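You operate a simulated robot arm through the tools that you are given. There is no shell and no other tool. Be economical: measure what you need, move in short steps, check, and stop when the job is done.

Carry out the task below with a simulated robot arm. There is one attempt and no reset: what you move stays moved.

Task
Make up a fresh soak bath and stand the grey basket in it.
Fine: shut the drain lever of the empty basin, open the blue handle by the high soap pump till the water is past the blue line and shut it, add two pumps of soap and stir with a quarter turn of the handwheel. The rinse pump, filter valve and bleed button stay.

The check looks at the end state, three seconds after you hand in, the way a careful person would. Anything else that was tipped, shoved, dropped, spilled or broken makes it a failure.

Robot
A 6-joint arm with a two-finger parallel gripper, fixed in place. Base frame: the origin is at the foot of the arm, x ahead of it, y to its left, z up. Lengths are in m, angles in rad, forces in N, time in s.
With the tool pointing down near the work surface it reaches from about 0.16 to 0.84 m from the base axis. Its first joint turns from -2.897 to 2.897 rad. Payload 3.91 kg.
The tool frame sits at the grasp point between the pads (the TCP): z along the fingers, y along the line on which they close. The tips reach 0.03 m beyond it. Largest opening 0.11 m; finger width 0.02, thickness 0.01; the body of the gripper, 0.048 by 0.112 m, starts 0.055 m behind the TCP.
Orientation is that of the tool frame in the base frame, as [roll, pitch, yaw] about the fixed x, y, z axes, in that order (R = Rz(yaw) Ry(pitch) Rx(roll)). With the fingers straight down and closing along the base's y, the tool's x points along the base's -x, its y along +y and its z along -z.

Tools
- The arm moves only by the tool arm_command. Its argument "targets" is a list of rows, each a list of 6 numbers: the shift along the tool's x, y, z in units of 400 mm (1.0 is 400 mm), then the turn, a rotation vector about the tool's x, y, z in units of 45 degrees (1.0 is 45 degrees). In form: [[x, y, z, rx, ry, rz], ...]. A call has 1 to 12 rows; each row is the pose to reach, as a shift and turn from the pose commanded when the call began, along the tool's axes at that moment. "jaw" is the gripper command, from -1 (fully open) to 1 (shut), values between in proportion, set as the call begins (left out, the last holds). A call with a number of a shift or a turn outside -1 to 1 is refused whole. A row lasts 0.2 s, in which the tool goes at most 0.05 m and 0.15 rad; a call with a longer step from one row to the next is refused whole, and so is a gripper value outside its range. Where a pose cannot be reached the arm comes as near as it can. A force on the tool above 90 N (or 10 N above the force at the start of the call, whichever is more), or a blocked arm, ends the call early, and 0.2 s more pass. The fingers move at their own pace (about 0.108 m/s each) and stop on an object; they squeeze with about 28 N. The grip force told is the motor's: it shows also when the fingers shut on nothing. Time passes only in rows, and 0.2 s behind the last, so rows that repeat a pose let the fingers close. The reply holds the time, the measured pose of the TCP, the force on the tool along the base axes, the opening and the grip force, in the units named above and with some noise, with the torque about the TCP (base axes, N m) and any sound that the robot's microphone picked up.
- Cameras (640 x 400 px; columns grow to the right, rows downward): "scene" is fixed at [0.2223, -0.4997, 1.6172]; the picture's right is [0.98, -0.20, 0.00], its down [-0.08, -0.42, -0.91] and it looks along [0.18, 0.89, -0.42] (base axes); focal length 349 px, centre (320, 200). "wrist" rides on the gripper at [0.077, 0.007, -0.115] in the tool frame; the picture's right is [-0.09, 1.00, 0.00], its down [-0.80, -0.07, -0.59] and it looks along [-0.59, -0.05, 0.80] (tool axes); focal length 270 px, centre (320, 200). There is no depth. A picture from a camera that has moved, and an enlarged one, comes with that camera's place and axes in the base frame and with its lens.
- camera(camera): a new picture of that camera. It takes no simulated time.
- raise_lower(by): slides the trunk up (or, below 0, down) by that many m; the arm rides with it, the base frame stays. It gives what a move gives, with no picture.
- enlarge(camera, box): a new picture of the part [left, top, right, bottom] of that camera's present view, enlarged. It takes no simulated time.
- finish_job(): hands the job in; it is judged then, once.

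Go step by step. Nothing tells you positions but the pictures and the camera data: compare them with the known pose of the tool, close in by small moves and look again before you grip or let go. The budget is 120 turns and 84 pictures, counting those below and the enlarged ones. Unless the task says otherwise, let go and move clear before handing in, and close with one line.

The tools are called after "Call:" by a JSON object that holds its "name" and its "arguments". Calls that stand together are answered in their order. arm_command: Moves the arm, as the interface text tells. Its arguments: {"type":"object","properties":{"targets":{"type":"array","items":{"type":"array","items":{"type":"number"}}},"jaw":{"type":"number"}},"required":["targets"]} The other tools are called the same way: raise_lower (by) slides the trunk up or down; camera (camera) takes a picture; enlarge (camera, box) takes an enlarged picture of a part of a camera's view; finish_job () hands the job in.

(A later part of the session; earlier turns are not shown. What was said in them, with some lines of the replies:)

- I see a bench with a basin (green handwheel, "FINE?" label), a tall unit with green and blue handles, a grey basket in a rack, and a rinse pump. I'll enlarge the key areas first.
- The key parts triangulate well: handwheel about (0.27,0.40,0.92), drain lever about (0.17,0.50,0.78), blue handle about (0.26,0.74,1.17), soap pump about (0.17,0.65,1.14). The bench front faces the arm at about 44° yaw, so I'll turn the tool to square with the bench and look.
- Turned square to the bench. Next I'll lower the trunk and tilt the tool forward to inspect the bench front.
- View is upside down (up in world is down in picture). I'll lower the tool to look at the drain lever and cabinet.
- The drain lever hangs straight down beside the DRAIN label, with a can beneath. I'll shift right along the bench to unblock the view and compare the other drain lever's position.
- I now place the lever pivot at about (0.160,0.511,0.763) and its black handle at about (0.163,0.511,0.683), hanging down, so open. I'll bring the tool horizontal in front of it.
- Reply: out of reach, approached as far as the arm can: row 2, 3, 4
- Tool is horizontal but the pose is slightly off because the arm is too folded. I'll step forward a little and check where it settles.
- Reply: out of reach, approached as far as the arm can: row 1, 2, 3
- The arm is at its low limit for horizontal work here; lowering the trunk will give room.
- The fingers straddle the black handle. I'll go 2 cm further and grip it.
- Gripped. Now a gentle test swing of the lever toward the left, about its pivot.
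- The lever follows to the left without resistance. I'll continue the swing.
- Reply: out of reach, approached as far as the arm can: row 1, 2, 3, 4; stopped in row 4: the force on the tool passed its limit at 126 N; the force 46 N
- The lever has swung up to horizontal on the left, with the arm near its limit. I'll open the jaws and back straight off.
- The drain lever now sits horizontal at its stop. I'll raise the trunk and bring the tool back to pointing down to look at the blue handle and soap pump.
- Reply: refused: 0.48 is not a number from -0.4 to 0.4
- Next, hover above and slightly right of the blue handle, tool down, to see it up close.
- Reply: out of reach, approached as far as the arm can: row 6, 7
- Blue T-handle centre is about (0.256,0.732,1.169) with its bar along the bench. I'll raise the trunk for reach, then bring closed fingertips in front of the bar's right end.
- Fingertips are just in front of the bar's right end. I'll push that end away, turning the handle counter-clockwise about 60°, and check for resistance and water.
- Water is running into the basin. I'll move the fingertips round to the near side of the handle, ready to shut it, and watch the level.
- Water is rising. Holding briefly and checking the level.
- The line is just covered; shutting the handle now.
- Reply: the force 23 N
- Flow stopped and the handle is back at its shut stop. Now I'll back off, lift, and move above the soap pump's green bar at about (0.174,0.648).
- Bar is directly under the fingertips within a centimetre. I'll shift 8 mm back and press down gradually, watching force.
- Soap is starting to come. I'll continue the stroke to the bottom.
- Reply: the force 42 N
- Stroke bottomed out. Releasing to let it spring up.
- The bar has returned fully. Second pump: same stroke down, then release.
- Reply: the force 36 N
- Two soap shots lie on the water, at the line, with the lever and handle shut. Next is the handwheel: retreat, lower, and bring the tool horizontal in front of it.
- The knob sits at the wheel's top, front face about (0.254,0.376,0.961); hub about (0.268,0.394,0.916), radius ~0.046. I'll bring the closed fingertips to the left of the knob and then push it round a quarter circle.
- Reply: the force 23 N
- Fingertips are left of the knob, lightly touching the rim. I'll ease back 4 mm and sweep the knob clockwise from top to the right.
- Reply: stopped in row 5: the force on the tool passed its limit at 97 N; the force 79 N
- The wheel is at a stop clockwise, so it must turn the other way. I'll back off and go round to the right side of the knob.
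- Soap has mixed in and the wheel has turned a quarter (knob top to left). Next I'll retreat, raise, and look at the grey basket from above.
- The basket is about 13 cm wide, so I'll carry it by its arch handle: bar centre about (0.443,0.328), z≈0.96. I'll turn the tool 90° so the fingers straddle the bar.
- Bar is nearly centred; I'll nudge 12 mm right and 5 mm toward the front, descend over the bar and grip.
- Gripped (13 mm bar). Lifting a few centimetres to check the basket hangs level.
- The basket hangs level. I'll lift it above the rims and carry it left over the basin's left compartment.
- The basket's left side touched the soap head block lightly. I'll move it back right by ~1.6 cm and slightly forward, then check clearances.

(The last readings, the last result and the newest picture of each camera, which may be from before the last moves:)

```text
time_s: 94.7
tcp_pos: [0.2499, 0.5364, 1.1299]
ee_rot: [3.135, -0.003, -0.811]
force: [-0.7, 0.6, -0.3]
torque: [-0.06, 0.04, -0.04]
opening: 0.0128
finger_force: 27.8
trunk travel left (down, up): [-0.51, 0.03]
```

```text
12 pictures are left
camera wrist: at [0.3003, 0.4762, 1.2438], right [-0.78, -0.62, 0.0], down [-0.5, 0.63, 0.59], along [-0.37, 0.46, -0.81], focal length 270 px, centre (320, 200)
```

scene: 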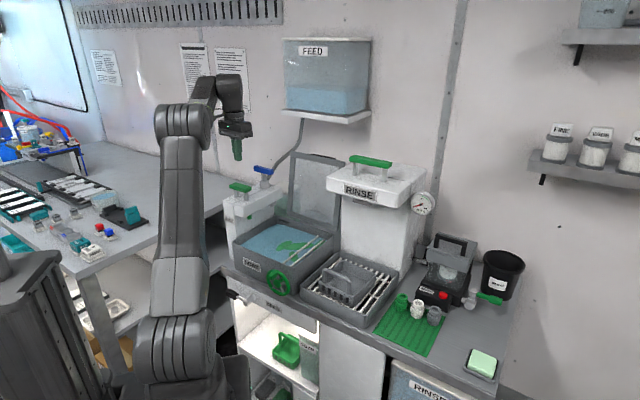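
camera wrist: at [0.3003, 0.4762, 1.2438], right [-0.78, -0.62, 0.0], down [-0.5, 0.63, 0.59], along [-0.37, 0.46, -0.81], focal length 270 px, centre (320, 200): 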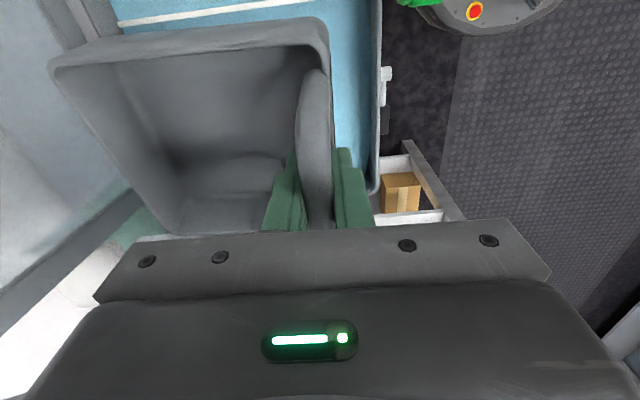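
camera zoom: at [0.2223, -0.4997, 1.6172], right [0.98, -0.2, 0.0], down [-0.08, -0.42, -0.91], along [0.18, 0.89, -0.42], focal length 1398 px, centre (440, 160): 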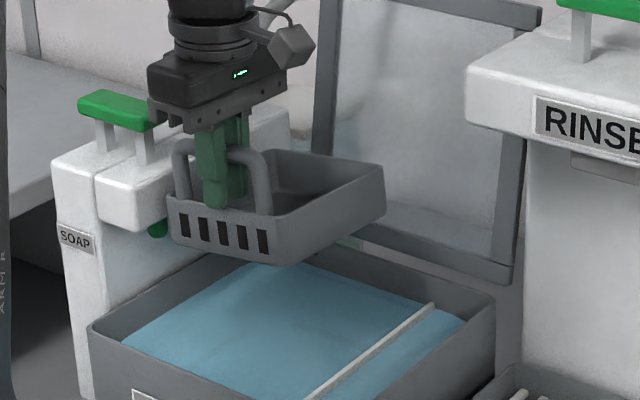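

Clear now. Lowering the basket partway into the compartment.

Call:
{"name": "arm_command", "arguments": {"targets": [[0, 0, 0.06, 0, 0, 0], [0, 0, 0.12, 0, 0, 0], [0, 0, 0.18, 0, 0, 0], [0, 0, 0.23, 0, 0, 0]]}}

Call:
{"name": "enlarge", "arguments": {"camera": "scene", "box": [220, 185, 348, 265]}}

```text
time_s: 95.7
tcp_pos: [0.2521, 0.5337, 1.0377]
ee_rot: [3.137, -0.005, -0.811]
force: [-0.8, -0.4, -0.6]
torque: [0.02, 0.03, 0.01]
opening: 0.0132
finger_force: 27.7
trunk travel left (down, up): [-0.51, 0.03]
```

```text
5.00 times, centred on (284, 225) of scene
camera zoom: at [0.2223, -0.4997, 1.6172], right [0.98, -0.2, 0.0], down [-0.08, -0.42, -0.91], along [0.18, 0.89, -0.42], focal length 1747 px, centre (500, 75)
```

zoom: 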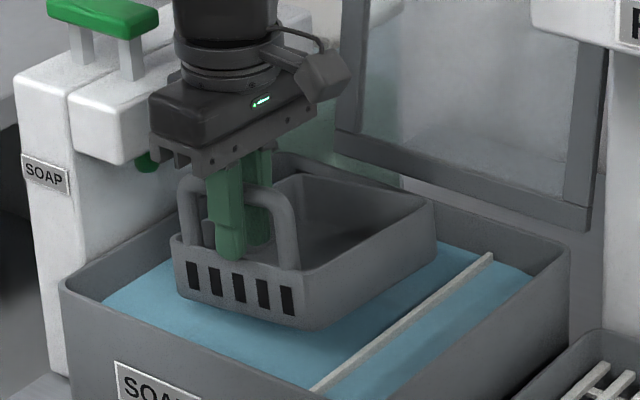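

Call:
{"name": "arm_command", "arguments": {"targets": [[-0.02, 0, 0.03, 0, 0, 0], [-0.02, 0, 0.07, 0, 0, 0], [-0.02, 0, 0.11, 0, 0, 0], [-0.02, 0, 0.15, 0, 0, 0], [-0.02, 0, 0.17, 0, 0, 0]]}}

Call:
{"name": "arm_command", "arguments": {"targets": [[0, 0, 0.0125, 0, 0, 0], [0, 0, 0.025, 0, 0, 0]]}}

Call:
{"name": "enlarge", "arguments": {"camera": "scene", "box": [220, 185, 348, 265]}}

```text
time_s: 96.9
tcp_pos: [0.2438, 0.5412, 0.971]
ee_rot: [3.137, -0.004, -0.81]
force: [0.1, -0.5, -1.7]
torque: [-0.02, 0.03, -0.04]
opening: 0.0128
finger_force: 28.2
trunk travel left (down, up): [-0.51, 0.03]
```

```text
time_s: 97.5
tcp_pos: [0.2441, 0.5424, 0.9595]
ee_rot: [3.137, -0.003, -0.809]
force: [-0.4, -0.9, -0.7]
torque: [0.0, 0.02, 0.01]
opening: 0.0129
finger_force: 27.9
trunk travel left (down, up): [-0.51, 0.03]
```

```text
5.00 times, centred on (284, 225) of scene
camera zoom: at [0.2223, -0.4997, 1.6172], right [0.98, -0.2, 0.0], down [-0.08, -0.42, -0.91], along [0.18, 0.89, -0.42], focal length 1747 px, centre (500, 75)
```

zoom: 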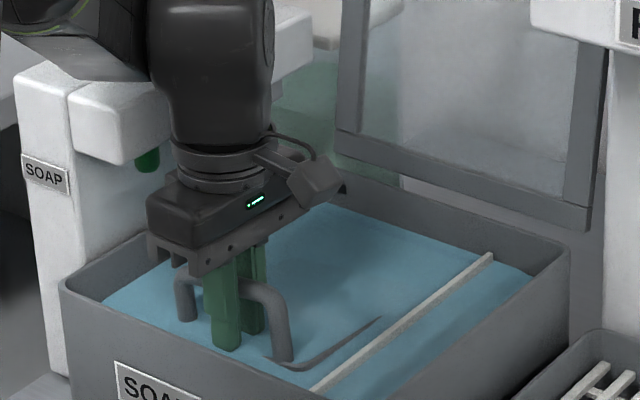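

Still no bottom contact; continuing in 5 mm steps.

Call:
{"name": "arm_command", "arguments": {"targets": [[0, 0, 0.0125, 0, 0, 0], [0, 0, 0.025, 0, 0, 0], [0, 0, 0.0375, 0, 0, 0]]}}

```text
time_s: 98.3
tcp_pos: [0.2447, 0.5413, 0.9471]
ee_rot: [3.135, -0.006, -0.809]
force: [0.2, -0.3, 0.4]
torque: [0.12, -0.05, 0.05]
opening: 0.0128
finger_force: 28.0
trunk travel left (down, up): [-0.51, 0.03]
```

Call:
{"name": "arm_command", "arguments": {"targets": [[0, 0, 0.01, 0, 0, 0], [0, 0, 0.02, 0, 0, 0]]}}

Call:
{"name": "enlarge", "arguments": {"camera": "scene", "box": [220, 185, 348, 265]}}

```text
time_s: 98.9
tcp_pos: [0.2451, 0.5402, 0.9408]
ee_rot: [3.14, -0.002, -0.81]
force: [0.4, -1.4, 15.7]
torque: [0.58, 0.58, 0.03]
opening: 0.0128
finger_force: 28.0
trunk travel left (down, up): [-0.51, 0.03]
```

```text
5.00 times, centred on (284, 225) of scene
camera zoom: at [0.2223, -0.4997, 1.6172], right [0.98, -0.2, 0.0], down [-0.08, -0.42, -0.91], along [0.18, 0.89, -0.42], focal length 1747 px, centre (500, 75)
```

zoom: 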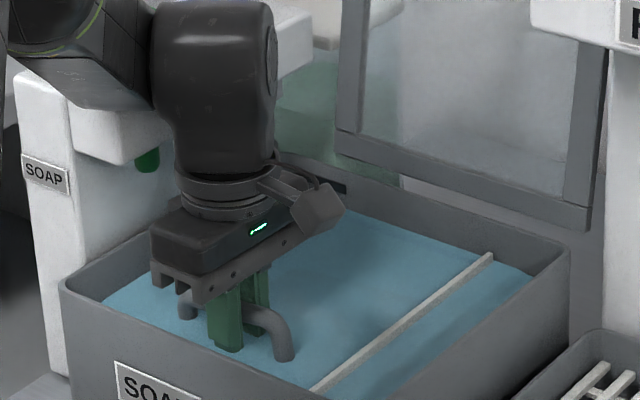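

Basket rests on the bottom. Release and lift straight up.

Call:
{"name": "arm_command", "arguments": {"targets": [[0, 0, -0.005, 0, 0, 0], [0, 0, -0.005, 0, 0, 0], [0, 0, -0.005, 0, 0, 0]], "jaw": 0.1}}

Call:
{"name": "arm_command", "arguments": {"targets": [[0, 0, -0.06, 0, 0, 0], [0, 0, -0.14, 0, 0, 0], [0, 0, -0.25, 0, 0, 0], [0, 0, -0.36, 0, 0, 0], [0, 0, -0.47, 0, 0, 0], [0, 0, -0.58, 0, 0, 0]]}}

Call:
{"name": "enlarge", "arguments": {"camera": "scene", "box": [220, 185, 348, 265]}}

```text
time_s: 99.7
tcp_pos: [0.2461, 0.5418, 0.9407]
ee_rot: [3.135, -0.006, -0.811]
force: [0.6, -0.1, -0.2]
torque: [-0.01, 0.0, -0.03]
opening: 0.0494
finger_force: 0.0
trunk travel left (down, up): [-0.51, 0.03]
```

```text
time_s: 101.1
tcp_pos: [0.2446, 0.5411, 1.1757]
ee_rot: [3.137, -0.004, -0.811]
force: [-0.5, -0.3, 1.1]
torque: [0.01, 0.01, 0.02]
opening: 0.0495
finger_force: 0.1
trunk travel left (down, up): [-0.51, 0.03]
```

```text
5.00 times, centred on (284, 225) of scene
camera zoom: at [0.2223, -0.4997, 1.6172], right [0.98, -0.2, 0.0], down [-0.08, -0.42, -0.91], along [0.18, 0.89, -0.42], focal length 1747 px, centre (500, 75)
```

zoom: 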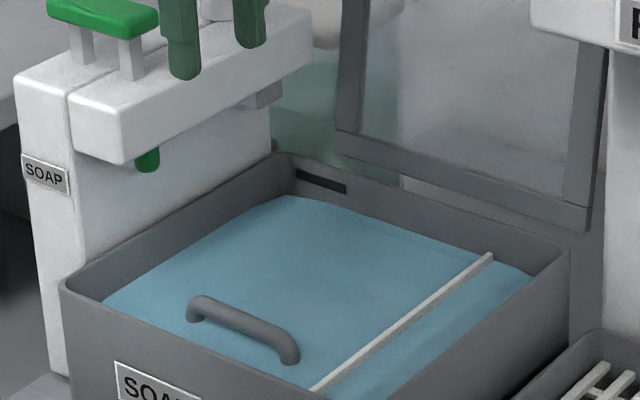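

The basket stands in the bath with only its handle above water. I'll move the arm clear and check the water line and everything else.

Call:
{"name": "arm_command", "arguments": {"targets": [[0, 0.1, -0.02, 0, 0, 0], [0, 0.2, -0.04, 0, 0, 0], [0, 0.3, -0.04, 0, 0, 0], [0, 0.4, -0.04, 0, 0, 0], [0, 0.5, -0.04, 0, 0, 0], [0, 0.6, -0.04, 0, 0, 0]]}}

Call:
{"name": "enlarge", "arguments": {"camera": "scene", "box": [270, 210, 334, 250]}}

Call:
{"name": "camera", "arguments": {"camera": "scene"}}

```text
time_s: 102.5
tcp_pos: [0.0697, 0.3767, 1.1893]
ee_rot: [3.139, -0.004, -0.809]
force: [0.2, -0.9, 0.1]
torque: [0.04, 0.03, -0.01]
opening: 0.0494
finger_force: 0.1
trunk travel left (down, up): [-0.51, 0.03]
```

```text
10.00 times, centred on (302, 230) of scene
camera zoom: at [0.2223, -0.4997, 1.6172], right [0.98, -0.2, 0.0], down [-0.08, -0.42, -0.91], along [0.18, 0.89, -0.42], focal length 3494 px, centre (500, -100)
```

zoom: 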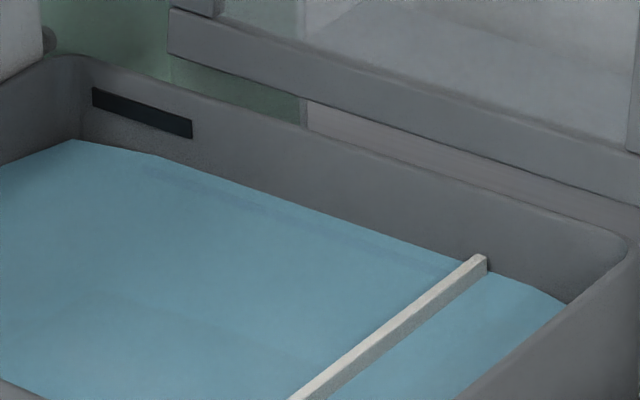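

```text
6 pictures are left
```

scene: 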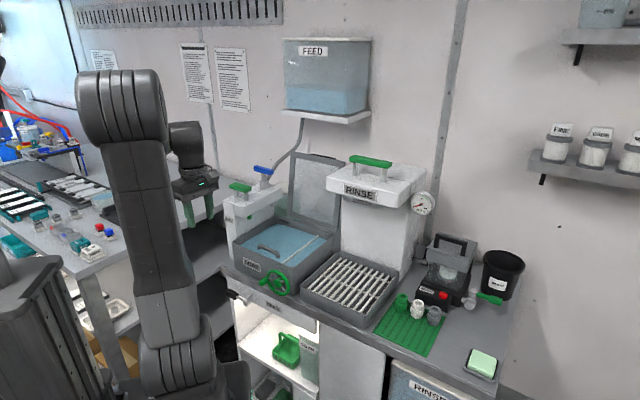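

The water covers the blue line and stays below the overflow slot. The drain lever and blue handle are shut, the soap is mixed in, the basket stands in the bath, and the arm is clear. I'm handing in.

Call:
{"name": "finish_job", "arguments": {}}

```text
The job is handed in.
```

The soak bath is made up with the drain lever shut, water just past the blue line, the blue handle shut, two pumps of soap and a quarter-turn stir. The grey basket stands in it, though on the way in its side briefly touched the soap pump block, with no visible effect.
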